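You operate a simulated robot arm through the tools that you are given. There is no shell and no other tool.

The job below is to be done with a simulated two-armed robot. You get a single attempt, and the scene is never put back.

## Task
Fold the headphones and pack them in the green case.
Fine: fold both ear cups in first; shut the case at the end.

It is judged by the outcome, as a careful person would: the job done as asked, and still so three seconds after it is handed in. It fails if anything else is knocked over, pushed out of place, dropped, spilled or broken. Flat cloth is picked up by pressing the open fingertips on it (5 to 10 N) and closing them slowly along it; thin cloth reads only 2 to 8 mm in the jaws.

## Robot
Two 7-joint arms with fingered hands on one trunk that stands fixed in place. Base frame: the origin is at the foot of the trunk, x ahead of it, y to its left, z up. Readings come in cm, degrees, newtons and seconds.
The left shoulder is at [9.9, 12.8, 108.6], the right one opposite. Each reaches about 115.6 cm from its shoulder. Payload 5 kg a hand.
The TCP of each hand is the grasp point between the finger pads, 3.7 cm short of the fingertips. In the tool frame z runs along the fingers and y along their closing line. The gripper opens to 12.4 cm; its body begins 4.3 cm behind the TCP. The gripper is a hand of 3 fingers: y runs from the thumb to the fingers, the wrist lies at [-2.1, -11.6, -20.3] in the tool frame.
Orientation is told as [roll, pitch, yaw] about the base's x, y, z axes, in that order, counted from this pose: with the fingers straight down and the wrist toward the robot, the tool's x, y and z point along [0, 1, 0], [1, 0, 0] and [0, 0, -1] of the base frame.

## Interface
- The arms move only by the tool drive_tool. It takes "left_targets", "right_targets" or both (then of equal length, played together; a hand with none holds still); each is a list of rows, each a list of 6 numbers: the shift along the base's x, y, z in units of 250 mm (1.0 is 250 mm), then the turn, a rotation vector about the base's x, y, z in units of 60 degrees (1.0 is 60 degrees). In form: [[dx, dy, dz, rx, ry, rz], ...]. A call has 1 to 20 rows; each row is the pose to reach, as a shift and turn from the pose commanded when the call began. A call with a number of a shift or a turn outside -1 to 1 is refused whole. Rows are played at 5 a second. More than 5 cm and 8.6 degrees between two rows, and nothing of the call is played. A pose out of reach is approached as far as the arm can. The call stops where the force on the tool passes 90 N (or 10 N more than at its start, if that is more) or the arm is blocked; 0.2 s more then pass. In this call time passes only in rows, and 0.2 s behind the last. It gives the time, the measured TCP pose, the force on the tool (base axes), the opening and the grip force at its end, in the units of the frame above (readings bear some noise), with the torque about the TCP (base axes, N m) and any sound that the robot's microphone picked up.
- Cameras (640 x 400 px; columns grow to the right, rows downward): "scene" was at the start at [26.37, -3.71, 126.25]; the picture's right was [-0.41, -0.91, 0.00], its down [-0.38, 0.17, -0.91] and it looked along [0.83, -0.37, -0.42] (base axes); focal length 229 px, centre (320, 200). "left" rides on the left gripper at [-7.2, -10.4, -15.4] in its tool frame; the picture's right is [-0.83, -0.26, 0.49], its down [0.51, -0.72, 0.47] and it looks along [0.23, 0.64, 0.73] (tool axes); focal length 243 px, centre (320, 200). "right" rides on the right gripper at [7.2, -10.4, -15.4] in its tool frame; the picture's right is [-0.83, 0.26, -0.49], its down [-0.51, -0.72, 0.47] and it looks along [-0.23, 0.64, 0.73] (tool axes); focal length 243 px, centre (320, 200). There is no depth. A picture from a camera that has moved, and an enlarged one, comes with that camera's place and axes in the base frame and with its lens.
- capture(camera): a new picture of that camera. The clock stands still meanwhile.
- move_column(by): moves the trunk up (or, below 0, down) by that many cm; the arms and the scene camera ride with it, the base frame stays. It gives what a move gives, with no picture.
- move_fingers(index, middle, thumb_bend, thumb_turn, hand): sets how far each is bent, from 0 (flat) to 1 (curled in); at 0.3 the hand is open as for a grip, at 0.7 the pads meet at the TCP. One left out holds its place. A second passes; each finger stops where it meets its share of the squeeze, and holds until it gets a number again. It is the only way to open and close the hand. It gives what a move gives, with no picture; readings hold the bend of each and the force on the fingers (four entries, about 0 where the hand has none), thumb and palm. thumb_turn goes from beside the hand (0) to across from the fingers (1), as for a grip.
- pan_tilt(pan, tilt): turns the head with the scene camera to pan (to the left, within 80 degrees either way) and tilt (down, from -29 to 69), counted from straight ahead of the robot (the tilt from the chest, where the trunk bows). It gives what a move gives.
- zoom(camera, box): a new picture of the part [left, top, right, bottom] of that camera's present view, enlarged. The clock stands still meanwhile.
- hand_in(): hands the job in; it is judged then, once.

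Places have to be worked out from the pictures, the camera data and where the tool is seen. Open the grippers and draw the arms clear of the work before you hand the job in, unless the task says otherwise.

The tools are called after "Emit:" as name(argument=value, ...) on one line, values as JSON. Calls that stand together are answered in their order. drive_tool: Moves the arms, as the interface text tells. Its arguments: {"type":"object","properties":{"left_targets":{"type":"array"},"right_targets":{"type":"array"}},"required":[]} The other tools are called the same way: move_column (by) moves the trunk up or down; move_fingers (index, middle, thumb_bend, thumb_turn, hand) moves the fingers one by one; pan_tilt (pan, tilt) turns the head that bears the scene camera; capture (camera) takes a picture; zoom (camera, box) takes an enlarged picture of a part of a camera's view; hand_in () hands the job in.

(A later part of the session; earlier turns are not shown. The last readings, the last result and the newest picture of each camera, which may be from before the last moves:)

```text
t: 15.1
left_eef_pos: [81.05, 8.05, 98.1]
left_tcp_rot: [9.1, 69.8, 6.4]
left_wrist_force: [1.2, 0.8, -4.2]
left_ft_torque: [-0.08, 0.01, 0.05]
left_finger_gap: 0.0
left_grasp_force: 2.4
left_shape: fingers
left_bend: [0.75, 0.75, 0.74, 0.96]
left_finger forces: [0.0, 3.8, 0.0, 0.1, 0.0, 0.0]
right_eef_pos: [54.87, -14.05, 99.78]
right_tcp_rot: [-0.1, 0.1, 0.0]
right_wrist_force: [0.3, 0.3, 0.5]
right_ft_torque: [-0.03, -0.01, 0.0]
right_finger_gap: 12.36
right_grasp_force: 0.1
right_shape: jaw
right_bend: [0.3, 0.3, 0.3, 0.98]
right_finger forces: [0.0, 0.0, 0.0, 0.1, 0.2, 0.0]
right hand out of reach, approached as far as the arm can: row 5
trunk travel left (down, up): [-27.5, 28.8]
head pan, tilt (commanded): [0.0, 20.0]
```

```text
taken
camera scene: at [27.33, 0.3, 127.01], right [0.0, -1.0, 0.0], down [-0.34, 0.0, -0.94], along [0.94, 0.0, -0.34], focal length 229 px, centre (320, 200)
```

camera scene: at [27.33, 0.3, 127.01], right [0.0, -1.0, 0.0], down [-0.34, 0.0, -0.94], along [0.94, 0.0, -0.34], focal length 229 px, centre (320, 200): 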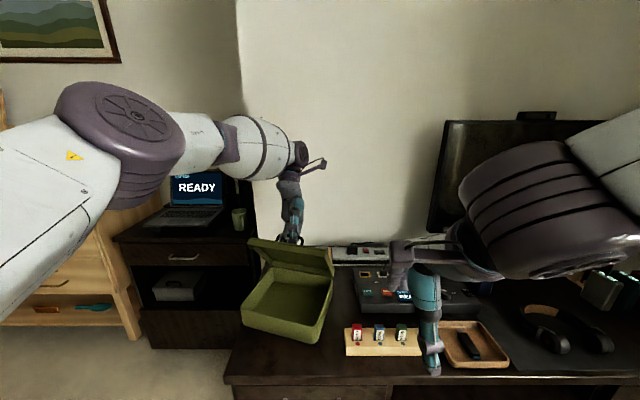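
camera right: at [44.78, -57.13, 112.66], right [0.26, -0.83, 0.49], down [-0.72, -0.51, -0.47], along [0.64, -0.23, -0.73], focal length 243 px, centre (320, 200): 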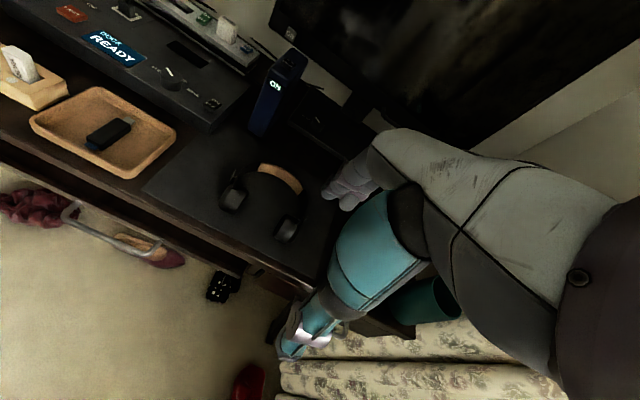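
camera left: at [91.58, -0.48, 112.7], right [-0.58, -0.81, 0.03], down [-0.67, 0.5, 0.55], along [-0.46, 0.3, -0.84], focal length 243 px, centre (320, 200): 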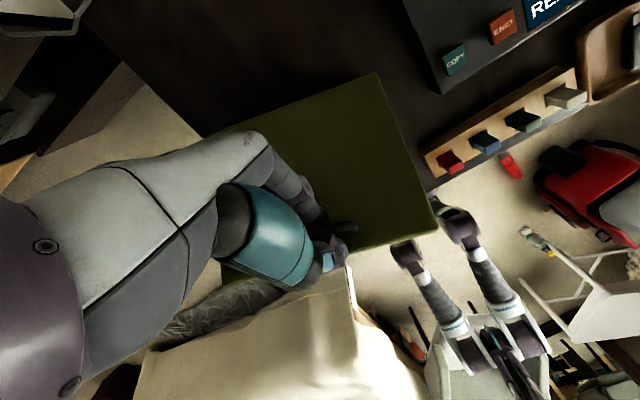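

The right arm was folded too tightly near the body there. I move it forward to x≈66 and raise it slightly, and narrow its fingers so they clear the lid edge.

Emit:
move_fingers(hand="right", index=0.45, middle=0.45, thumb_bend=0.45)

Emit:
drive_tool(right_targets=[[0.11, 0.03, 0.05, 0, 0, -0.07], [0.22, 0.1, 0.1, 0, 0, -0.14], [0.33, 0.2, 0.1, 0, 0, -0.21], [0.42, 0.35, 0.1, 0, 0, -0.277], [0.45, 0.5, 0.1, 0, 0, -0.277], [0.45, 0.65, 0.1, 0, 0, -0.277], [0.45, 0.81, 0.05, 0, 0, -0.277]])

Emit:
capture(camera="scene")

Emit:
capture(camera="right")

```text
t: 16.1
left_eef_pos: [81.09, 7.93, 98.16]
left_tcp_rot: [9.4, 69.9, 6.6]
left_wrist_force: [2.1, -0.6, -3.7]
left_ft_torque: [-0.04, 0.04, 0.0]
left_finger_gap: 0.01
left_grasp_force: 1.4
left_shape: fingers
left_bend: [0.75, 0.75, 0.74, 0.96]
left_finger forces: [0.0, 3.5, 0.1, 0.0, 0.0, 0.0]
right_eef_pos: [54.97, -14.35, 99.64]
right_tcp_rot: [0.0, 0.1, 0.0]
right_wrist_force: [0.9, 0.5, 0.0]
right_ft_torque: [-0.03, 0.03, 0.04]
right_finger_gap: 8.4
right_grasp_force: 0.2
right_shape: fingers
right_bend: [0.45, 0.45, 0.45, 0.98]
right_finger forces: [0.0, 0.1, 0.0, 0.0, 0.0, 0.0]
trunk travel left (down, up): [-27.5, 28.8]
head pan, tilt (commanded): [0.0, 20.0]
```

```text
t: 17.7
left_eef_pos: [80.87, 7.85, 98.26]
left_tcp_rot: [9.3, 69.8, 6.5]
left_wrist_force: [0.7, 1.5, -3.6]
left_ft_torque: [-0.07, 0.0, 0.01]
left_finger_gap: 0.0
left_grasp_force: 1.8
left_shape: fingers
left_bend: [0.75, 0.75, 0.74, 0.96]
left_finger forces: [0.1, 3.2, 0.0, 0.0, 0.1, 0.0]
right_eef_pos: [66.23, -1.86, 102.63]
right_tcp_rot: [0.1, -0.1, -16.8]
right_wrist_force: [-0.6, 0.3, 0.9]
right_ft_torque: [-0.03, -0.04, 0.0]
right_finger_gap: 8.35
right_grasp_force: 0.0
right_shape: fingers
right_bend: [0.45, 0.45, 0.45, 0.97]
right_finger forces: [0.0, 0.1, 0.1, 0.0, 0.0, 0.1]
right hand out of reach, approached as far as the arm can: row 6, 7
trunk travel left (down, up): [-27.5, 28.8]
head pan, tilt (commanded): [0.0, 20.0]
```

```text
taken
camera scene: at [27.13, 0.12, 127.07], right [0.0, -1.0, 0.0], down [-0.34, 0.0, -0.94], along [0.94, 0.0, -0.34], focal length 229 px, centre (320, 200)
```

scene: 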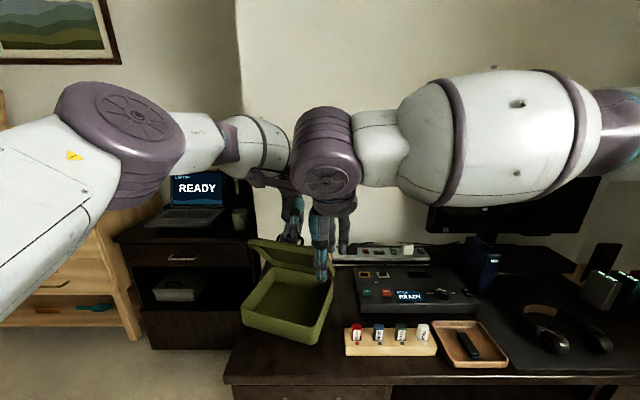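

```text
taken
camera right: at [58.28, 8.04, 117.96], right [0.01, -0.87, 0.49], down [-0.84, -0.28, -0.47], along [0.55, -0.41, -0.73], focal length 243 px, centre (320, 200)
```

right: 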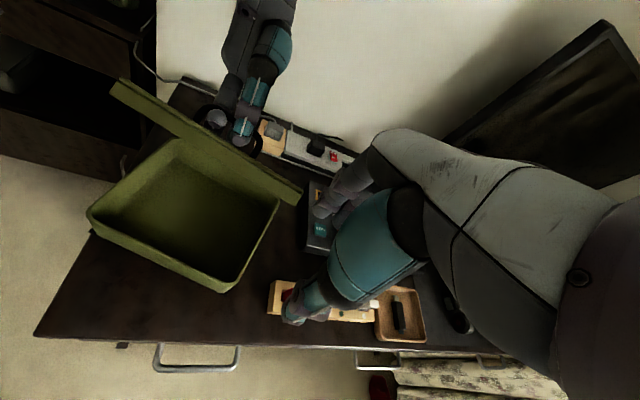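

The right arm can't go farther left in that pose. Before changing the approach I test the lid: I nudge the handle 1.5 cm in the opening direction, with no hand rotation, to see whether the lid turns or the case slides.

Emit:
drive_tool(left_targets=[[0.018, -0.005, 0.008, 0, 0, 0], [0.035, -0.01, 0.016, 0, 0, 0], [0.053, -0.016, 0.023, 0, 0, 0]])

Emit:
capture(camera="right")

Emit:
zoom(camera="scene", box=[220, 220, 380, 360])

```text
t: 18.5
left_eef_pos: [82.3, 7.56, 98.66]
left_tcp_rot: [9.6, 69.8, 6.8]
left_wrist_force: [-0.3, -0.3, -4.2]
left_ft_torque: [-0.04, 0.22, 0.03]
left_finger_gap: 0.0
left_grasp_force: 3.1
left_shape: fingers
left_bend: [0.75, 0.75, 0.74, 0.96]
left_finger forces: [0.0, 4.8, 0.1, 0.0, 0.0, 0.1]
right_eef_pos: [66.42, -1.85, 102.45]
right_tcp_rot: [0.1, -0.1, -16.7]
right_wrist_force: [0.8, -0.4, 0.4]
right_ft_torque: [-0.02, 0.0, 0.0]
right_finger_gap: 8.35
right_grasp_force: 0.0
right_shape: fingers
right_bend: [0.45, 0.45, 0.45, 0.97]
right_finger forces: [0.0, 0.0, 0.0, 0.0, 0.0, 0.1]
trunk travel left (down, up): [-27.5, 28.8]
head pan, tilt (commanded): [0.0, 20.0]
```

```text
taken
camera right: at [58.51, 7.97, 117.81], right [0.01, -0.87, 0.49], down [-0.84, -0.28, -0.47], along [0.55, -0.41, -0.73], focal length 243 px, centre (320, 200)
```

right: 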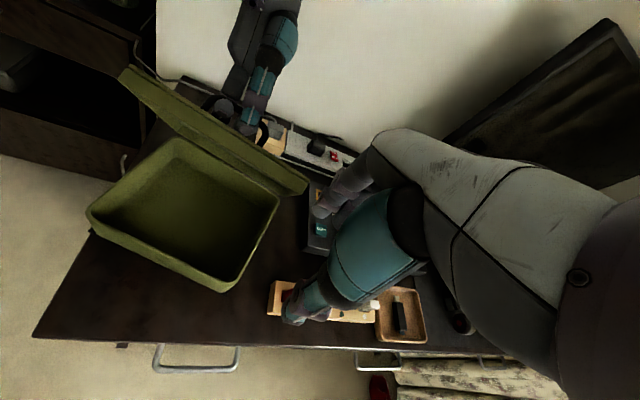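

```text
2.86 times, centred on (300, 290) of scene
camera zoom: at [27.38, 0.05, 127.0], right [0.0, -1.0, 0.0], down [-0.34, 0.0, -0.94], along [0.94, 0.0, -0.34], focal length 654 px, centre (377, -57)
```

zoom: 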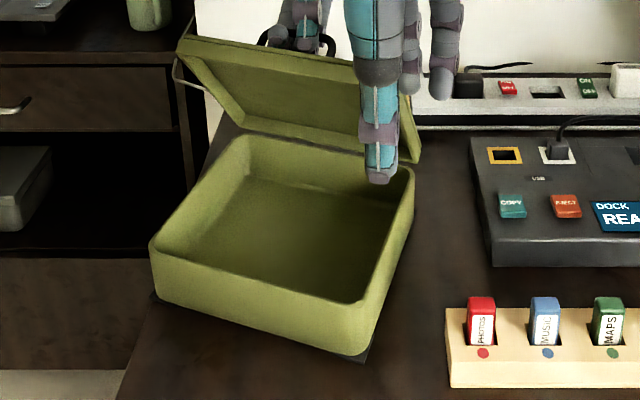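

The lid turned further this time and the case stayed put, so the hinge is free; the earlier slide came from reaching the arm's limit. I continue opening in small steps, turning the hand back so the bar rolls in the caged fingers.

Emit:
drive_tool(left_targets=[[0.0345, -0.0103, 0.018, -0.0033, -0.0556, 0], [0.069, -0.0206, 0.034, -0.0066, -0.111, 0], [0.1034, -0.0309, 0.0492, -0.01, -0.167, 0]])

Emit:
capture(camera="right")

Emit:
zoom(camera="scene", box=[220, 220, 380, 360])

```text
t: 19.3
left_eef_pos: [85.07, 6.82, 99.91]
left_tcp_rot: [6.1, 59.8, 3.5]
left_wrist_force: [-1.1, -0.8, -5.0]
left_ft_torque: [-0.09, 0.37, 0.04]
left_finger_gap: 0.0
left_grasp_force: 3.4
left_shape: fingers
left_bend: [0.75, 0.75, 0.75, 0.96]
left_finger forces: [0.1, 7.5, 0.0, 0.1, 0.0, 0.0]
right_eef_pos: [66.39, -2.03, 102.54]
right_tcp_rot: [0.0, -0.1, -16.6]
right_wrist_force: [-0.6, -0.1, 0.2]
right_ft_torque: [-0.01, 0.02, -0.04]
right_finger_gap: 8.33
right_grasp_force: 0.0
right_shape: fingers
right_bend: [0.45, 0.45, 0.45, 0.97]
right_finger forces: [0.0, 0.0, 0.0, 0.0, 0.0, 0.0]
trunk travel left (down, up): [-27.5, 28.8]
head pan, tilt (commanded): [0.0, 20.0]
```

```text
taken
camera right: at [58.4, 7.98, 117.87], right [0.01, -0.87, 0.49], down [-0.84, -0.28, -0.47], along [0.55, -0.41, -0.73], focal length 243 px, centre (320, 200)
```

right: 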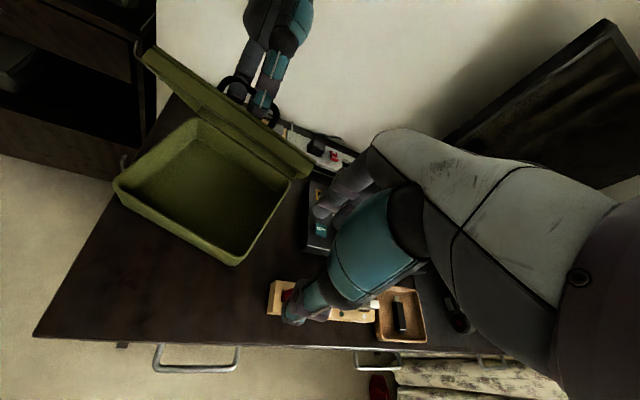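

```text
2.86 times, centred on (300, 290) of scene
camera zoom: at [27.27, 0.06, 127.03], right [0.0, -1.0, 0.0], down [-0.34, 0.0, -0.94], along [0.94, 0.0, -0.34], focal length 654 px, centre (377, -57)
```

zoom: 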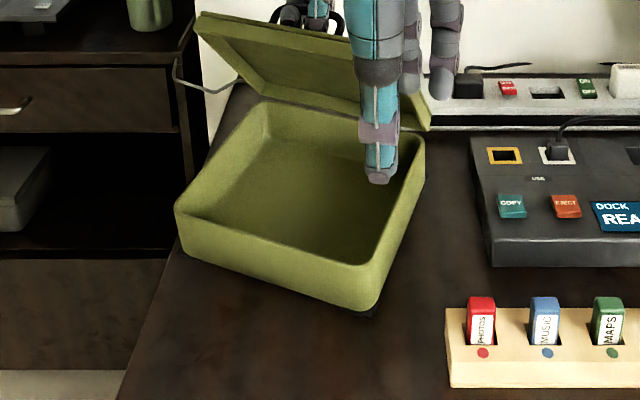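

That step dragged the case instead of turning the lid, because the hand's rotation couples into the handle. I'll have the right hand support and push the lid from inside instead. First I turn it to a yaw that lets it reach farther left, still in front of the lid edge.

Emit:
drive_tool(right_targets=[[0.0, 0.03, 0.0, 0, 0, 0.12], [0.0, 0.06, 0.0, 0, 0, 0.24], [0.0, 0.1, 0.0, 0, 0, 0.36], [0.0, 0.15, 0.0, 0, 0, 0.48], [0.0, 0.2, 0.0, 0, 0, 0.6]])

Emit:
capture(camera="right")

Emit:
capture(camera="scene")

```text
t: 20.5
left_eef_pos: [84.99, 6.74, 99.8]
left_tcp_rot: [6.0, 59.9, 3.4]
left_wrist_force: [-0.5, -0.3, -4.1]
left_ft_torque: [-0.09, 0.29, 0.03]
left_finger_gap: 0.0
left_grasp_force: 3.3
left_shape: fingers
left_bend: [0.75, 0.75, 0.75, 0.96]
left_finger forces: [0.0, 7.1, 0.0, 0.0, 0.0, 0.1]
right_eef_pos: [66.71, 3.23, 102.5]
right_tcp_rot: [0.1, 0.0, 19.5]
right_wrist_force: [0.3, 0.4, -1.0]
right_ft_torque: [0.01, 0.01, -0.04]
right_finger_gap: 8.32
right_grasp_force: 0.0
right_shape: fingers
right_bend: [0.45, 0.45, 0.45, 0.97]
right_finger forces: [0.1, 0.0, 0.0, 0.0, 0.1, 0.1]
trunk travel left (down, up): [-27.5, 28.8]
head pan, tilt (commanded): [0.0, 20.0]
```

```text
taken
camera right: at [54.35, 6.53, 117.91], right [0.52, -0.7, 0.49], down [-0.51, -0.72, -0.47], along [0.68, -0.01, -0.73], focal length 243 px, centre (320, 200)
```

right: 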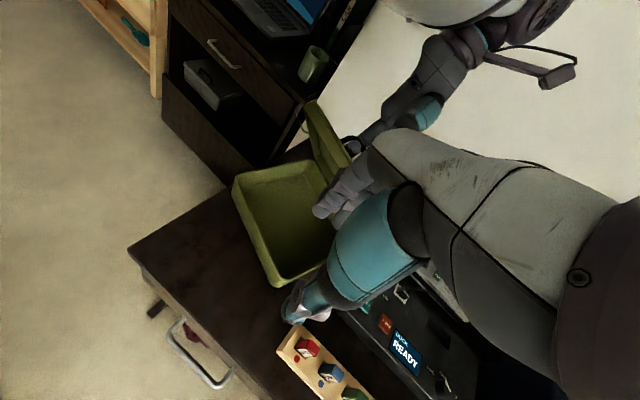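

```text
taken
camera scene: at [27.33, 0.06, 127.01], right [0.0, -1.0, 0.0], down [-0.34, 0.0, -0.94], along [0.94, 0.0, -0.34], focal length 229 px, centre (320, 200)
```

scene: 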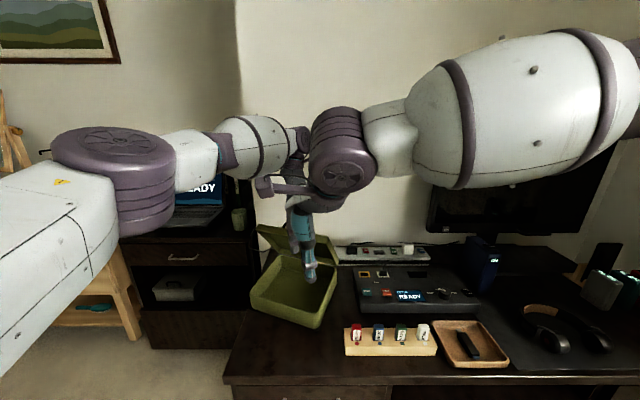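

With this yaw the right hand reaches in front of the lid's middle. I lower it so the backs of its fingers are level with the lid's front edge and advance gently until contact.

Emit:
drive_tool(right_targets=[[0.0, 0.0, -0.08, 0, 0, 0], [0.0, 0.0, -0.16, 0, 0, 0], [0.06, -0.01, -0.17, 0, 0, 0], [0.12, -0.02, -0.17, 0, 0, 0], [0.18, -0.03, -0.17, 0, 0, 0], [0.22, -0.04, -0.17, 0, 0, 0]])

Emit:
capture(camera="right")

Emit:
zoom(camera="scene", box=[220, 180, 400, 340])

Emit:
capture(camera="left")

```text
t: 21.9
left_eef_pos: [85.02, 6.79, 99.86]
left_tcp_rot: [5.9, 59.9, 3.5]
left_wrist_force: [8.7, -0.7, -3.7]
left_ft_torque: [-0.11, 0.1, 0.38]
left_finger_gap: 0.0
left_grasp_force: 3.7
left_shape: fingers
left_bend: [0.75, 0.74, 0.75, 0.95]
left_finger forces: [0.0, 7.7, 0.0, 0.0, 0.0, 0.0]
right_eef_pos: [71.92, 2.35, 98.44]
right_tcp_rot: [0.0, 0.1, 19.4]
right_wrist_force: [-9.5, 1.3, -1.1]
right_ft_torque: [-0.01, 0.16, 0.13]
right_finger_gap: 8.32
right_grasp_force: 4.7
right_shape: fingers
right_bend: [0.45, 0.49, 0.45, 0.97]
right_finger forces: [0.0, 9.6, 0.1, 0.0, 0.0, 0.0]
trunk travel left (down, up): [-27.5, 28.8]
head pan, tilt (commanded): [0.0, 20.0]
```

```text
taken
camera right: at [59.66, 5.78, 113.83], right [0.52, -0.7, 0.49], down [-0.51, -0.72, -0.47], along [0.68, -0.01, -0.73], focal length 243 px, centre (320, 200)
```

right: 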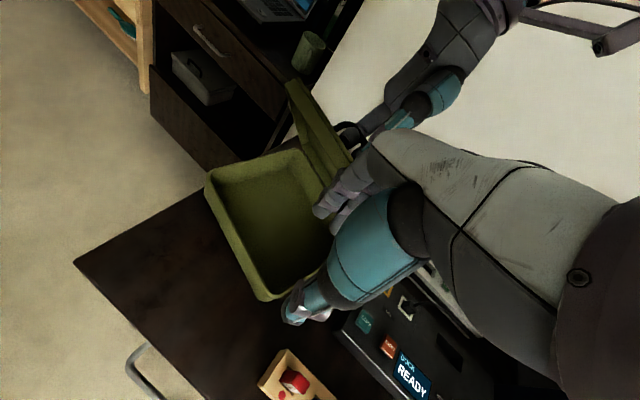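

```text
2.50 times, centred on (310, 260) of scene
camera zoom: at [27.3, 0.07, 127.02], right [0.0, -1.0, 0.0], down [-0.34, 0.0, -0.94], along [0.94, 0.0, -0.34], focal length 573 px, centre (345, 50)
```

zoom: 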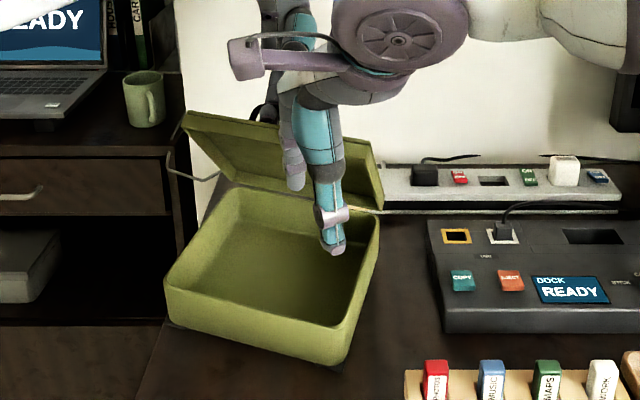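

```text
taken
camera left: at [92.84, -1.39, 116.24], right [-0.58, -0.81, -0.06], down [-0.75, 0.51, 0.41], along [-0.31, 0.29, -0.91], focal length 243 px, centre (320, 200)
```

left: 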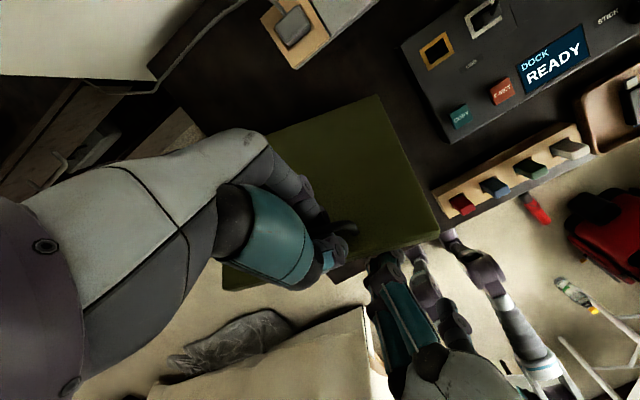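

The lid is now held between the right fingers (9.6 N) and the left hand. With the right hand supporting it, I open the left fingers to free the handle.

Emit:
move_fingers(hand="left", index=0.4, middle=0.4, thumb_bend=0.4)

Emit:
capture(camera="left")

Emit:
capture(camera="right")

Emit:
zoom(camera="scene", box=[220, 180, 400, 340])

```text
t: 22.9
left_eef_pos: [84.99, 6.93, 99.93]
left_tcp_rot: [6.0, 59.9, 3.4]
left_wrist_force: [-0.6, 1.0, 0.1]
left_ft_torque: [0.0, 0.0, 0.02]
left_finger_gap: 9.81
left_grasp_force: 0.0
left_shape: fingers
left_bend: [0.4, 0.4, 0.4, 0.97]
left_finger forces: [0.0, 0.0, 0.0, 0.1, 0.0, 0.0]
right_eef_pos: [71.94, 2.41, 98.51]
right_tcp_rot: [0.0, 0.0, 19.3]
right_wrist_force: [0.2, 0.1, -0.1]
right_ft_torque: [0.02, 0.01, 0.0]
right_finger_gap: 8.37
right_grasp_force: 0.1
right_shape: fingers
right_bend: [0.45, 0.45, 0.45, 0.97]
right_finger forces: [0.1, 0.0, 0.1, 0.0, 0.0, 0.1]
trunk travel left (down, up): [-27.5, 28.8]
head pan, tilt (commanded): [0.0, 20.0]
```

```text
taken
camera left: at [92.78, -1.43, 116.25], right [-0.58, -0.81, -0.06], down [-0.75, 0.51, 0.42], along [-0.31, 0.29, -0.91], focal length 243 px, centre (320, 200)
```

left: 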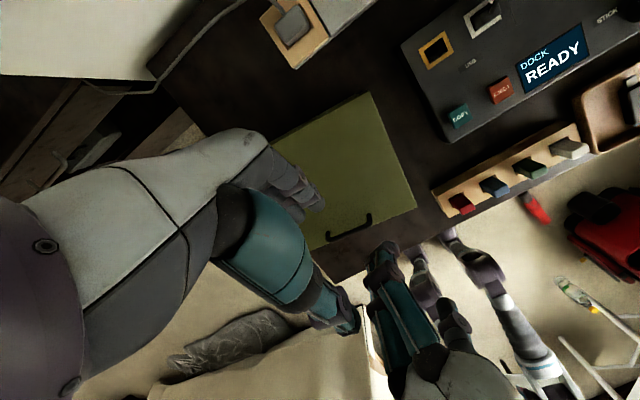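

```text
taken
camera right: at [59.67, 5.74, 113.89], right [0.52, -0.7, 0.49], down [-0.51, -0.72, -0.47], along [0.68, -0.01, -0.73], focal length 243 px, centre (320, 200)
```

right: 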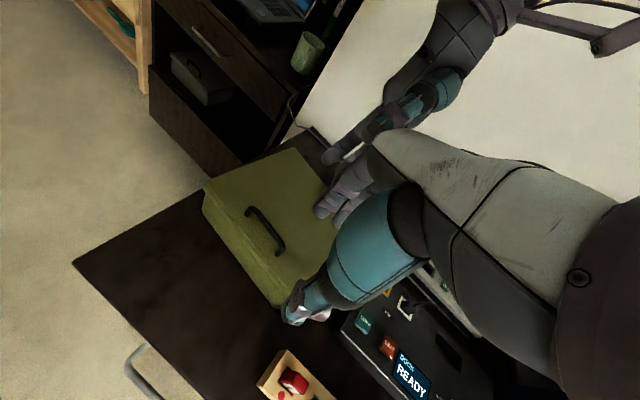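

```text
2.50 times, centred on (310, 260) of scene
camera zoom: at [27.26, 0.06, 127.03], right [0.0, -1.0, 0.0], down [-0.34, 0.0, -0.94], along [0.94, 0.0, -0.34], focal length 573 px, centre (345, 50)
```

zoom: 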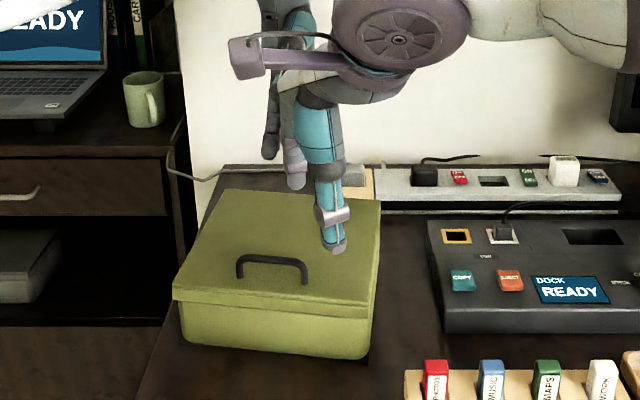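

The lid slipped off the right fingertips, which were too shallow, and fell shut. The case now sits about 8 cm farther back, with handle near (76,7.7,85.7) and yaw about -5°. I move the right hand aside and bring the left hand back to vertical above the handle.

Emit:
drive_tool(right_targets=[[0.0, -0.02, 0.12, 0, 0, 0], [-0.06, -0.15, 0.2, 0, 0, 0], [-0.12, -0.33, 0.2, 0, 0, 0], [-0.18, -0.5, 0.2, 0, 0, 0], [-0.2, -0.67, 0.2, 0, 0, 0], [-0.2, -0.84, 0.2, 0, 0, 0], [-0.2, -1.0, 0.2, 0, 0, 0]])

Emit:
drive_tool(left_targets=[[-0.01, 0.0, 0.08, -0.0075, -0.125, 0], [-0.04, 0.0, 0.14, -0.015, -0.25, 0], [-0.08, 0.005, 0.16, -0.0225, -0.375, 0], [-0.13, 0.01, 0.16, -0.03, -0.5, 0], [-0.18, 0.015, 0.14, -0.0375, -0.625, 0], [-0.24, 0.02, 0.1, -0.045, -0.75, 0], [-0.3, 0.025, 0.04, -0.0525, -0.875, 0], [-0.356, 0.03, -0.04, -0.06, -1.0, 0], [-0.356, 0.03, -0.16, -0.06, -1.0, 0]])

Emit:
capture(camera="scene")

Emit:
capture(camera="left")

```text
t: 24.5
left_eef_pos: [84.93, 6.64, 100.08]
left_tcp_rot: [6.1, 59.8, 3.5]
left_wrist_force: [0.4, -0.6, -0.3]
left_ft_torque: [0.06, 0.02, -0.06]
left_finger_gap: 9.8
left_grasp_force: 0.0
left_shape: fingers
left_bend: [0.4, 0.4, 0.4, 0.97]
left_finger forces: [0.0, 0.1, 0.1, 0.0, 0.0, 0.1]
right_eef_pos: [66.69, -22.95, 103.39]
right_tcp_rot: [0.1, -0.1, 19.4]
right_wrist_force: [1.0, 0.4, 0.3]
right_ft_torque: [0.0, 0.02, 0.02]
right_finger_gap: 8.33
right_grasp_force: 0.1
right_shape: fingers
right_bend: [0.45, 0.45, 0.45, 0.97]
right_finger forces: [0.1, 0.0, 0.0, 0.0, 0.0, 0.0]
trunk travel left (down, up): [-27.5, 28.8]
head pan, tilt (commanded): [0.0, 20.0]
```

```text
t: 26.5
left_eef_pos: [76.08, 7.63, 95.61]
left_tcp_rot: [0.0, 0.0, 0.0]
left_wrist_force: [1.0, -0.2, -1.0]
left_ft_torque: [-0.01, 0.01, -0.01]
left_finger_gap: 9.82
left_grasp_force: 0.1
left_shape: fingers
left_bend: [0.4, 0.4, 0.4, 0.97]
left_finger forces: [0.0, 0.0, 0.1, 0.0, 0.0, 0.1]
right_eef_pos: [66.99, -22.77, 103.24]
right_tcp_rot: [-0.1, 0.1, 19.4]
right_wrist_force: [0.9, 1.3, -0.3]
right_ft_torque: [0.0, 0.02, 0.01]
right_finger_gap: 8.35
right_grasp_force: 0.1
right_shape: fingers
right_bend: [0.45, 0.45, 0.45, 0.97]
right_finger forces: [0.0, 0.0, 0.0, 0.0, 0.0, 0.0]
trunk travel left (down, up): [-27.5, 28.8]
head pan, tilt (commanded): [0.0, 20.0]
```

```text
taken
camera scene: at [27.41, 0.08, 126.99], right [0.0, -1.0, 0.0], down [-0.34, 0.0, -0.94], along [0.94, 0.0, -0.34], focal length 229 px, centre (320, 200)
```

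scene: 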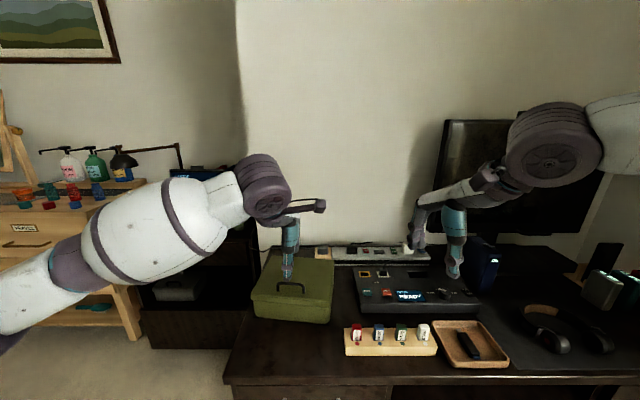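

```text
taken
camera left: at [65.62, 0.51, 111.02], right [-0.26, -0.83, -0.49], down [-0.72, 0.51, -0.47], along [0.64, 0.23, -0.73], focal length 243 px, centre (320, 200)
```

left: 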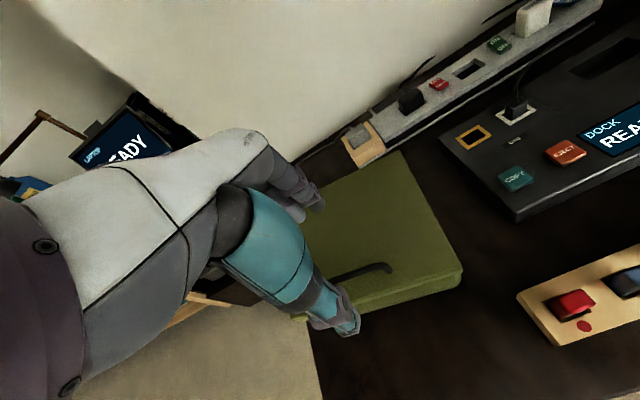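

The left hand is vertical above the handle; I measure the bar centre at about (75.4, 7.3, 85.7). I lower onto it and close the fingers.

Emit:
drive_tool(left_targets=[[-0.01, 0, -0.1, 0, 0, 0], [-0.02, 0, -0.2, 0, 0, 0], [-0.024, 0, -0.27, 0, 0, 0], [-0.024, 0, -0.316, 0, 0, 0]])

Emit:
move_fingers(hand="left", index=0.72, middle=0.72, thumb_bend=0.72)

Emit:
zoom(camera="left", box=[240, 160, 420, 380])

Emit:
zoom(camera="scene", box=[220, 200, 380, 340])

```text
t: 27.5
left_eef_pos: [75.15, 7.55, 87.79]
left_tcp_rot: [0.1, 0.0, -0.1]
left_wrist_force: [0.1, -0.3, 0.6]
left_ft_torque: [-0.01, 0.02, 0.03]
left_finger_gap: 9.84
left_grasp_force: 0.0
left_shape: fingers
left_bend: [0.4, 0.4, 0.4, 0.97]
left_finger forces: [0.0, 0.0, 0.0, 0.0, 0.0, 0.0]
right_eef_pos: [66.82, -22.82, 103.37]
right_tcp_rot: [0.0, 0.0, 19.3]
right_wrist_force: [-0.5, -0.3, -0.6]
right_ft_torque: [-0.01, 0.05, 0.0]
right_finger_gap: 8.35
right_grasp_force: 0.1
right_shape: fingers
right_bend: [0.45, 0.45, 0.45, 0.97]
right_finger forces: [0.0, 0.1, 0.0, 0.0, 0.0, 0.0]
trunk travel left (down, up): [-27.5, 28.8]
head pan, tilt (commanded): [0.0, 20.0]
```

```text
t: 28.5
left_eef_pos: [75.09, 7.53, 87.93]
left_tcp_rot: [-0.1, 0.1, 0.0]
left_wrist_force: [-0.3, 0.2, -1.1]
left_ft_torque: [-0.02, 0.0, -0.05]
left_finger_gap: 0.25
left_grasp_force: 1.0
left_shape: fingers
left_bend: [0.72, 0.72, 0.71, 0.97]
left_finger forces: [0.1, 1.8, 0.1, 0.0, 0.1, 0.0]
right_eef_pos: [66.86, -22.81, 103.41]
right_tcp_rot: [0.0, 0.1, 19.4]
right_wrist_force: [-0.3, 0.0, -0.1]
right_ft_torque: [0.0, 0.02, 0.0]
right_finger_gap: 8.34
right_grasp_force: 0.1
right_shape: fingers
right_bend: [0.45, 0.45, 0.45, 0.97]
right_finger forces: [0.0, 0.0, 0.0, 0.0, 0.0, 0.0]
trunk travel left (down, up): [-27.5, 28.8]
head pan, tilt (commanded): [0.0, 20.0]
```

```text
1.82 times, centred on (330, 270) of left
camera zoom: at [64.71, 0.37, 103.26], right [-0.26, -0.83, -0.49], down [-0.72, 0.51, -0.47], along [0.64, 0.23, -0.73], focal length 441 px, centre (302, 73)
```

zoom: 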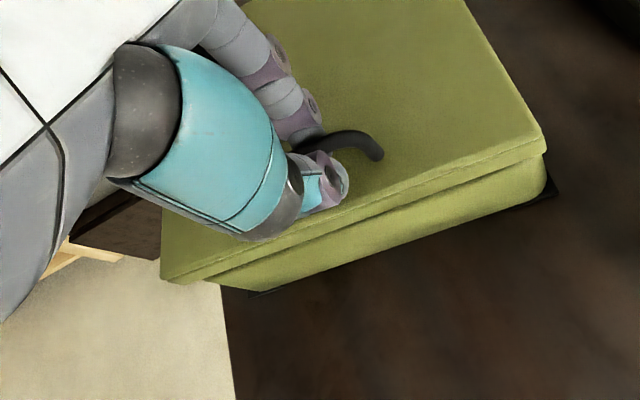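

```text
2.86 times, centred on (300, 270) of scene
camera zoom: at [27.26, 0.06, 127.03], right [0.0, -1.0, 0.0], down [-0.34, 0.0, -0.94], along [0.94, 0.0, -0.34], focal length 654 px, centre (377, 0)
```

zoom: 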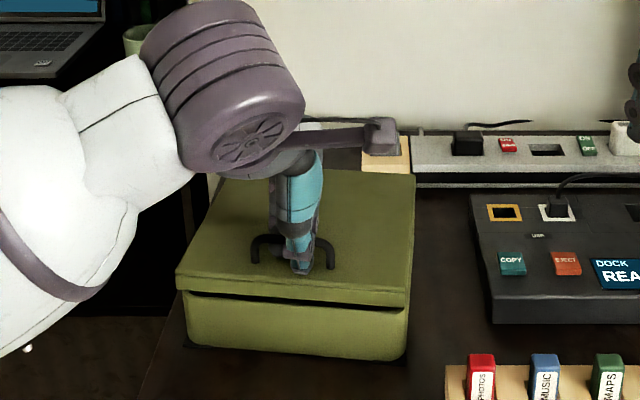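

The bar is caged again. With the lid closed I slide the case gently back toward its original place, -8.1 cm in x and +1 cm in y, keeping the height.

Emit:
move_fingers(hand="left", index=0.78, middle=0.78, thumb_bend=0.78)

Emit:
drive_tool(left_targets=[[-0.04, 0.005, 0, 0, 0, 0], [-0.08, 0.01, 0, 0, 0, 0], [-0.12, 0.016, 0, 0, 0, 0], [-0.16, 0.022, 0, 0, 0, 0], [-0.2, 0.028, 0, 0, 0, 0], [-0.24, 0.034, 0, 0, 0, 0], [-0.28, 0.04, 0, 0, 0, 0], [-0.324, 0.044, 0, 0, 0, 0]])

Emit:
zoom(camera="scene", box=[220, 200, 380, 360])

Emit:
zoom(camera="left", box=[240, 160, 420, 380])

```text
t: 29.5
left_eef_pos: [75.05, 7.53, 87.87]
left_tcp_rot: [0.1, 0.0, 0.0]
left_wrist_force: [-0.6, -0.9, 0.8]
left_ft_torque: [-0.21, 0.12, -0.18]
left_finger_gap: 0.01
left_grasp_force: 22.5
left_shape: fingers
left_bend: [0.74, 0.73, 0.74, 0.97]
left_finger forces: [0.0, 9.4, 0.1, 0.0, 35.6, 0.1]
right_eef_pos: [66.67, -22.81, 103.34]
right_tcp_rot: [0.0, 0.0, 19.3]
right_wrist_force: [0.2, -1.3, 0.6]
right_ft_torque: [-0.04, 0.02, -0.02]
right_finger_gap: 8.4
right_grasp_force: 0.2
right_shape: fingers
right_bend: [0.45, 0.45, 0.45, 0.97]
right_finger forces: [0.0, 0.0, 0.1, 0.0, 0.0, 0.0]
trunk travel left (down, up): [-27.5, 28.8]
head pan, tilt (commanded): [0.0, 20.0]
```

```text
t: 31.3
left_eef_pos: [67.42, 8.65, 88.06]
left_tcp_rot: [0.0, 0.0, 0.0]
left_wrist_force: [1.8, -0.1, 0.9]
left_ft_torque: [-0.28, -0.02, 0.03]
left_finger_gap: 0.0
left_grasp_force: 20.6
left_shape: fingers
left_bend: [0.76, 0.73, 0.75, 0.96]
left_finger forces: [0.0, 8.4, 0.0, 0.0, 32.9, 0.0]
right_eef_pos: [66.87, -22.81, 103.4]
right_tcp_rot: [0.0, -0.1, 19.4]
right_wrist_force: [-0.7, -0.7, -0.4]
right_ft_torque: [0.01, -0.01, 0.03]
right_finger_gap: 8.37
right_grasp_force: 0.0
right_shape: fingers
right_bend: [0.45, 0.45, 0.45, 0.97]
right_finger forces: [0.0, 0.0, 0.1, 0.0, 0.0, 0.1]
trunk travel left (down, up): [-27.5, 28.8]
head pan, tilt (commanded): [0.0, 20.0]
```

```text
2.50 times, centred on (300, 280) of scene
camera zoom: at [27.28, 0.07, 127.03], right [0.0, -1.0, 0.0], down [-0.34, 0.0, -0.94], along [0.94, 0.0, -0.34], focal length 573 px, centre (370, 0)
```

zoom: 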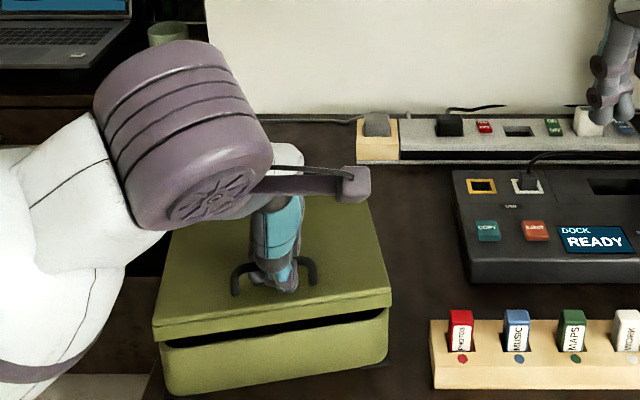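

```text
1.82 times, centred on (330, 270) of left
camera zoom: at [56.94, 1.55, 103.44], right [-0.26, -0.83, -0.49], down [-0.72, 0.51, -0.47], along [0.64, 0.23, -0.73], focal length 441 px, centre (302, 73)
```

zoom: 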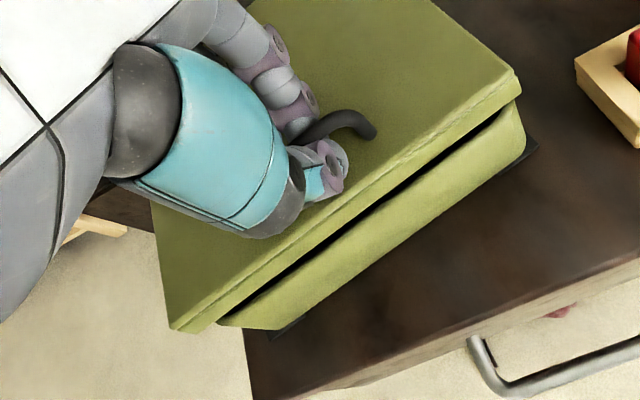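

The case slid back near its original spot but yawed to about +11°. I turn the hand about z by about -13° to square it up again.

Emit:
drive_tool(left_targets=[[0, 0, 0, 0, 0, -0.055], [0, 0, 0, 0, 0, -0.11], [0, 0, 0, 0, 0, -0.165], [0, 0, 0, 0, 0, -0.22], [0, 0, 0, 0, 0, -0.25]])

Emit:
zoom(camera="scene", box=[220, 200, 380, 360])

Emit:
zoom(camera="left", box=[240, 160, 420, 380])

```text
t: 32.5
left_eef_pos: [67.26, 8.66, 87.91]
left_tcp_rot: [0.0, 0.0, -15.1]
left_wrist_force: [0.0, -0.5, 0.6]
left_ft_torque: [-0.24, 0.2, 0.03]
left_finger_gap: 0.0
left_grasp_force: 20.8
left_shape: fingers
left_bend: [0.77, 0.74, 0.77, 0.96]
left_finger forces: [11.6, 5.7, 0.0, 0.0, 24.7, 0.0]
right_eef_pos: [66.86, -22.78, 103.25]
right_tcp_rot: [0.0, -0.1, 19.4]
right_wrist_force: [-0.6, 0.0, -0.5]
right_ft_torque: [-0.02, -0.01, -0.01]
right_finger_gap: 8.35
right_grasp_force: 0.1
right_shape: fingers
right_bend: [0.45, 0.45, 0.45, 0.97]
right_finger forces: [0.1, 0.0, 0.0, 0.1, 0.0, 0.0]
trunk travel left (down, up): [-27.5, 28.8]
head pan, tilt (commanded): [0.0, 20.0]
```

```text
2.50 times, centred on (300, 280) of scene
camera zoom: at [27.3, 0.06, 127.02], right [0.0, -1.0, 0.0], down [-0.34, 0.0, -0.94], along [0.94, 0.0, -0.34], focal length 573 px, centre (370, 0)
```

zoom: 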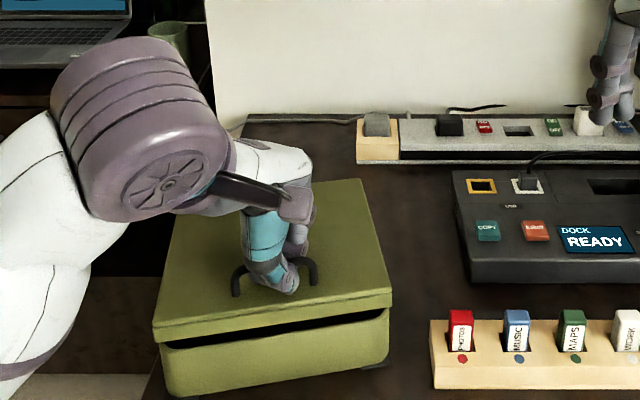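

```text
1.82 times, centred on (330, 270) of left
camera zoom: at [55.34, 4.49, 103.32], right [-0.47, -0.73, -0.49], down [-0.57, 0.68, -0.47], along [0.68, 0.06, -0.73], focal length 441 px, centre (302, 73)
```

zoom: 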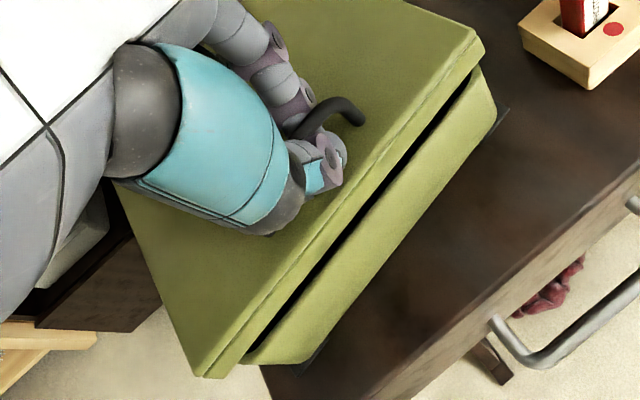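

The hand turned within the grip; now all three digits touch the bar (index 11.6 N). I turn a further -10° to see whether the case follows.

Emit:
drive_tool(left_targets=[[0, 0, 0, 0, 0, -0.06], [0, 0, 0, 0, 0, -0.12], [0, 0, 0, 0, 0, -0.18], [0, 0, 0, 0, 0, -0.24]])

Emit:
zoom(camera="scene", box=[220, 200, 380, 360])

```text
t: 33.5
left_eef_pos: [67.3, 8.64, 88.05]
left_tcp_rot: [0.0, 0.0, -29.5]
left_wrist_force: [1.1, 0.5, 0.1]
left_ft_torque: [-0.09, -0.03, 0.16]
left_finger_gap: 0.01
left_grasp_force: 23.6
left_shape: fingers
left_bend: [0.77, 0.74, 0.77, 0.95]
left_finger forces: [13.6, 1.6, 0.1, 0.0, 31.4, 0.1]
right_eef_pos: [66.7, -22.79, 103.27]
right_tcp_rot: [0.0, 0.0, 19.3]
right_wrist_force: [0.3, -0.3, 0.5]
right_ft_torque: [0.02, 0.0, -0.02]
right_finger_gap: 8.36
right_grasp_force: 0.0
right_shape: fingers
right_bend: [0.45, 0.45, 0.45, 0.97]
right_finger forces: [0.0, 0.0, 0.0, 0.1, 0.0, 0.1]
trunk travel left (down, up): [-27.5, 28.8]
head pan, tilt (commanded): [0.0, 20.0]
```

```text
2.50 times, centred on (300, 280) of scene
camera zoom: at [27.3, 0.08, 127.02], right [0.0, -1.0, 0.0], down [-0.34, 0.0, -0.94], along [0.94, 0.0, -0.34], focal length 573 px, centre (370, 0)
```

zoom: 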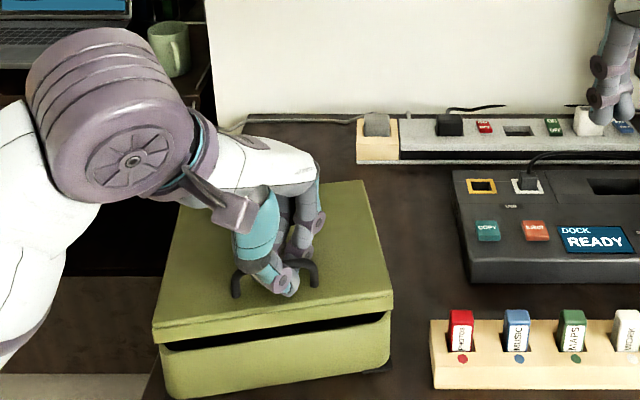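

The case won't follow a twist, so I accept its orientation (about +10° yaw), which is close to where it stood. I loosen the left grip, align the hand with the bar (yaw +10°), and re-grip.

Emit:
move_fingers(hand="left", index=0.6, middle=0.6, thumb_bend=0.6)

Emit:
drive_tool(left_targets=[[0, 0, 0, 0, 0, 0.13], [0, 0, 0, 0, 0, 0.26], [0, 0, 0, 0, 0, 0.39], [0, 0, 0, 0, 0, 0.52], [0, 0, 0, 0, 0, 0.655]])

Emit:
zoom(camera="left", box=[240, 160, 420, 380])

Emit:
zoom(camera="scene", box=[220, 200, 380, 360])

```text
t: 34.5
left_eef_pos: [67.31, 8.76, 87.96]
left_tcp_rot: [0.0, 0.0, -29.4]
left_wrist_force: [-0.4, -0.3, -0.4]
left_ft_torque: [0.02, 0.0, 0.01]
left_finger_gap: 3.63
left_grasp_force: 0.1
left_shape: fingers
left_bend: [0.6, 0.6, 0.6, 0.97]
left_finger forces: [0.0, 0.0, 0.1, 0.1, 0.0, 0.1]
right_eef_pos: [66.8, -22.79, 103.38]
right_tcp_rot: [0.0, -0.1, 19.3]
right_wrist_force: [0.5, 0.8, 0.6]
right_ft_torque: [0.03, -0.01, 0.0]
right_finger_gap: 8.35
right_grasp_force: 0.0
right_shape: fingers
right_bend: [0.45, 0.45, 0.45, 0.97]
right_finger forces: [0.0, 0.0, 0.1, 0.0, 0.0, 0.1]
trunk travel left (down, up): [-27.5, 28.8]
head pan, tilt (commanded): [0.0, 20.0]
```

```text
t: 35.7
left_eef_pos: [67.08, 8.64, 87.9]
left_tcp_rot: [0.1, 0.0, 9.9]
left_wrist_force: [0.2, -0.2, 0.0]
left_ft_torque: [-0.05, 0.04, 0.04]
left_finger_gap: 3.66
left_grasp_force: 0.1
left_shape: fingers
left_bend: [0.6, 0.6, 0.6, 0.97]
left_finger forces: [0.0, 0.0, 0.0, 0.0, 0.1, 0.1]
right_eef_pos: [66.69, -22.82, 103.44]
right_tcp_rot: [0.0, 0.0, 19.4]
right_wrist_force: [0.0, 0.4, 0.0]
right_ft_torque: [-0.01, -0.03, 0.01]
right_finger_gap: 8.34
right_grasp_force: 0.2
right_shape: fingers
right_bend: [0.45, 0.45, 0.45, 0.97]
right_finger forces: [0.1, 0.0, 0.1, 0.0, 0.1, 0.1]
trunk travel left (down, up): [-27.5, 28.8]
head pan, tilt (commanded): [0.0, 20.0]
```

```text
1.82 times, centred on (330, 270) of left
camera zoom: at [58.12, -0.25, 103.38], right [-0.11, -0.86, -0.49], down [-0.8, 0.37, -0.47], along [0.59, 0.34, -0.73], focal length 441 px, centre (302, 73)
```

zoom: 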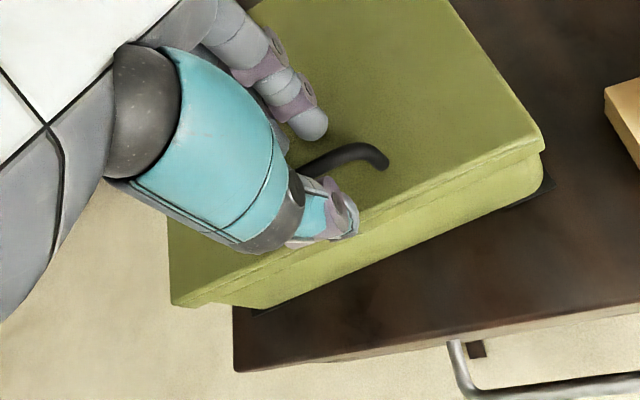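

```text
2.50 times, centred on (300, 280) of scene
camera zoom: at [27.2, 0.08, 127.05], right [0.0, -1.0, 0.0], down [-0.34, 0.0, -0.94], along [0.94, 0.0, -0.34], focal length 573 px, centre (370, 0)
```

zoom: 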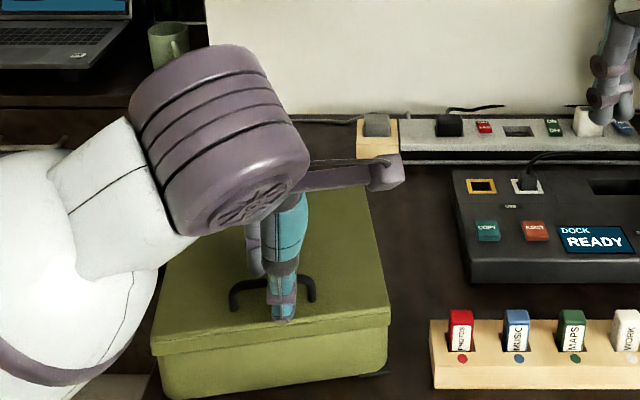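

The hand is aligned with the bar and the lid is closed. I shift 0.6 cm to centre on the bar and close the grip firmly.

Emit:
drive_tool(left_targets=[[-0.012, 0, -0.004, 0, 0, 0], [-0.024, 0, -0.008, 0, 0, 0]])

Emit:
move_fingers(hand="left", index=0.7, middle=0.7, thumb_bend=0.7)

Emit:
move_fingers(hand="left", index=0.8, middle=0.8, thumb_bend=0.8)

Emit:
zoom(camera="left", box=[240, 160, 420, 380])

```text
t: 36.3
left_eef_pos: [66.67, 8.61, 87.7]
left_tcp_rot: [0.0, -0.1, 9.9]
left_wrist_force: [0.0, -0.1, 0.0]
left_ft_torque: [0.0, 0.01, -0.03]
left_finger_gap: 3.62
left_grasp_force: 0.1
left_shape: fingers
left_bend: [0.6, 0.6, 0.6, 0.97]
left_finger forces: [0.0, 0.0, 0.0, 0.0, 0.1, 0.1]
right_eef_pos: [66.77, -22.84, 103.33]
right_tcp_rot: [0.1, 0.0, 19.3]
right_wrist_force: [-0.1, 0.0, 0.2]
right_ft_torque: [-0.04, -0.02, 0.0]
right_finger_gap: 8.33
right_grasp_force: 0.0
right_shape: fingers
right_bend: [0.45, 0.45, 0.45, 0.97]
right_finger forces: [0.0, 0.0, 0.0, 0.1, 0.1, 0.0]
trunk travel left (down, up): [-27.5, 28.8]
head pan, tilt (commanded): [0.0, 20.0]
```

```text
t: 37.3
left_eef_pos: [66.68, 8.64, 87.59]
left_tcp_rot: [0.0, 0.1, 10.0]
left_wrist_force: [-0.4, -0.1, -0.5]
left_ft_torque: [0.02, -0.05, -0.04]
left_finger_gap: 0.79
left_grasp_force: 0.1
left_shape: fingers
left_bend: [0.7, 0.7, 0.69, 0.97]
left_finger forces: [0.0, 0.1, 0.0, 0.0, 0.8, 0.0]
right_eef_pos: [66.81, -22.74, 103.38]
right_tcp_rot: [-0.1, -0.1, 19.5]
right_wrist_force: [0.0, -0.3, -0.4]
right_ft_torque: [-0.02, 0.01, -0.02]
right_finger_gap: 8.33
right_grasp_force: 0.1
right_shape: fingers
right_bend: [0.45, 0.45, 0.45, 0.97]
right_finger forces: [0.0, 0.1, 0.0, 0.1, 0.1, 0.0]
trunk travel left (down, up): [-27.5, 28.8]
head pan, tilt (commanded): [0.0, 20.0]
```

```text
t: 38.3
left_eef_pos: [66.81, 8.51, 87.74]
left_tcp_rot: [0.0, -0.1, 9.9]
left_wrist_force: [-1.6, -0.6, 0.0]
left_ft_torque: [-0.29, 0.18, -0.24]
left_finger_gap: 0.0
left_grasp_force: 26.9
left_shape: fingers
left_bend: [0.74, 0.73, 0.75, 0.97]
left_finger forces: [11.0, 8.9, 0.0, 0.0, 34.6, 0.0]
right_eef_pos: [66.81, -22.77, 103.45]
right_tcp_rot: [0.0, 0.0, 19.4]
right_wrist_force: [-1.0, 0.6, 0.7]
right_ft_torque: [-0.02, -0.01, -0.02]
right_finger_gap: 8.34
right_grasp_force: 0.1
right_shape: fingers
right_bend: [0.45, 0.45, 0.45, 0.97]
right_finger forces: [0.0, 0.0, 0.0, 0.1, 0.0, 0.0]
trunk travel left (down, up): [-27.5, 28.8]
head pan, tilt (commanded): [0.0, 20.0]
```

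```text
1.82 times, centred on (330, 270) of left
camera zoom: at [57.68, -0.24, 103.1], right [-0.12, -0.86, -0.49], down [-0.8, 0.38, -0.47], along [0.59, 0.34, -0.73], focal length 441 px, centre (302, 73)
```

zoom: 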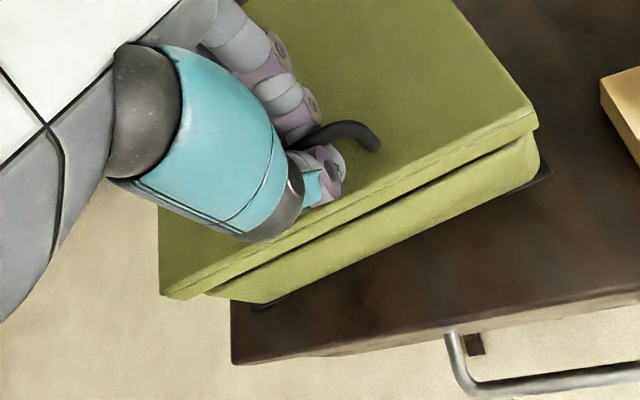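

The grip matches the first good one. I open the lid to about 48° on the proven arc, aligned with the case's present yaw.

Emit:
drive_tool(left_targets=[[0.0186, 0.0031, 0.0446, -0.011, 0.0657, 0], [0.0402, 0.0067, 0.0878, -0.022, 0.1315, 0], [0.0648, 0.0108, 0.1293, -0.033, 0.1972, 0], [0.0922, 0.0154, 0.169, -0.044, 0.2629, 0], [0.1222, 0.0204, 0.2067, -0.055, 0.3287, 0], [0.1547, 0.0259, 0.2421, -0.066, 0.3944, 0], [0.1896, 0.0317, 0.2752, -0.077, 0.4601, 0], [0.2267, 0.0379, 0.3057, -0.088, 0.5259, 0], [0.2657, 0.0445, 0.3335, -0.099, 0.5916, 0], [0.3066, 0.0513, 0.3585, -0.11, 0.6573, 0], [0.3492, 0.0584, 0.3805, -0.121, 0.7231, 0], [0.3931, 0.0658, 0.3995, -0.132, 0.7888, 0]])

Emit:
zoom(camera="scene", box=[220, 200, 380, 360])

```text
t: 40.9
left_eef_pos: [76.43, 10.13, 97.68]
left_tcp_rot: [0.6, 48.0, 10.1]
left_wrist_force: [0.1, 0.0, 0.2]
left_ft_torque: [-0.34, 0.11, 0.04]
left_finger_gap: 0.01
left_grasp_force: 27.2
left_shape: fingers
left_bend: [0.75, 0.73, 0.76, 0.97]
left_finger forces: [10.6, 8.1, 0.0, 0.1, 34.4, 0.1]
right_eef_pos: [66.9, -22.81, 103.35]
right_tcp_rot: [0.0, 0.1, 19.4]
right_wrist_force: [0.4, -0.2, 1.1]
right_ft_torque: [0.01, -0.04, 0.0]
right_finger_gap: 8.37
right_grasp_force: 0.0
right_shape: fingers
right_bend: [0.45, 0.45, 0.45, 0.97]
right_finger forces: [0.0, 0.1, 0.0, 0.1, 0.0, 0.1]
trunk travel left (down, up): [-27.5, 28.8]
head pan, tilt (commanded): [0.0, 20.0]
```

```text
2.50 times, centred on (300, 280) of scene
camera zoom: at [27.31, 0.05, 127.02], right [0.0, -1.0, 0.0], down [-0.34, 0.0, -0.94], along [0.94, 0.0, -0.34], focal length 573 px, centre (370, 0)
```

zoom: 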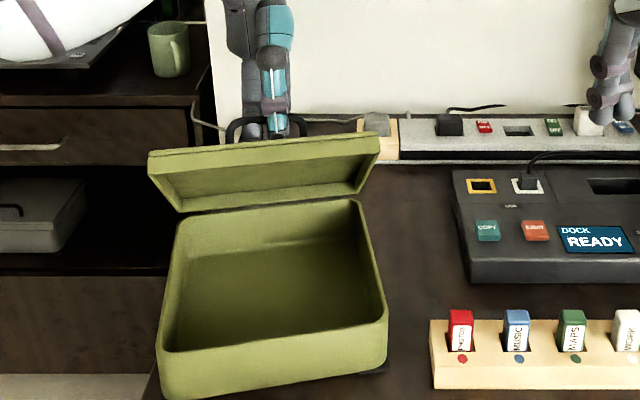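

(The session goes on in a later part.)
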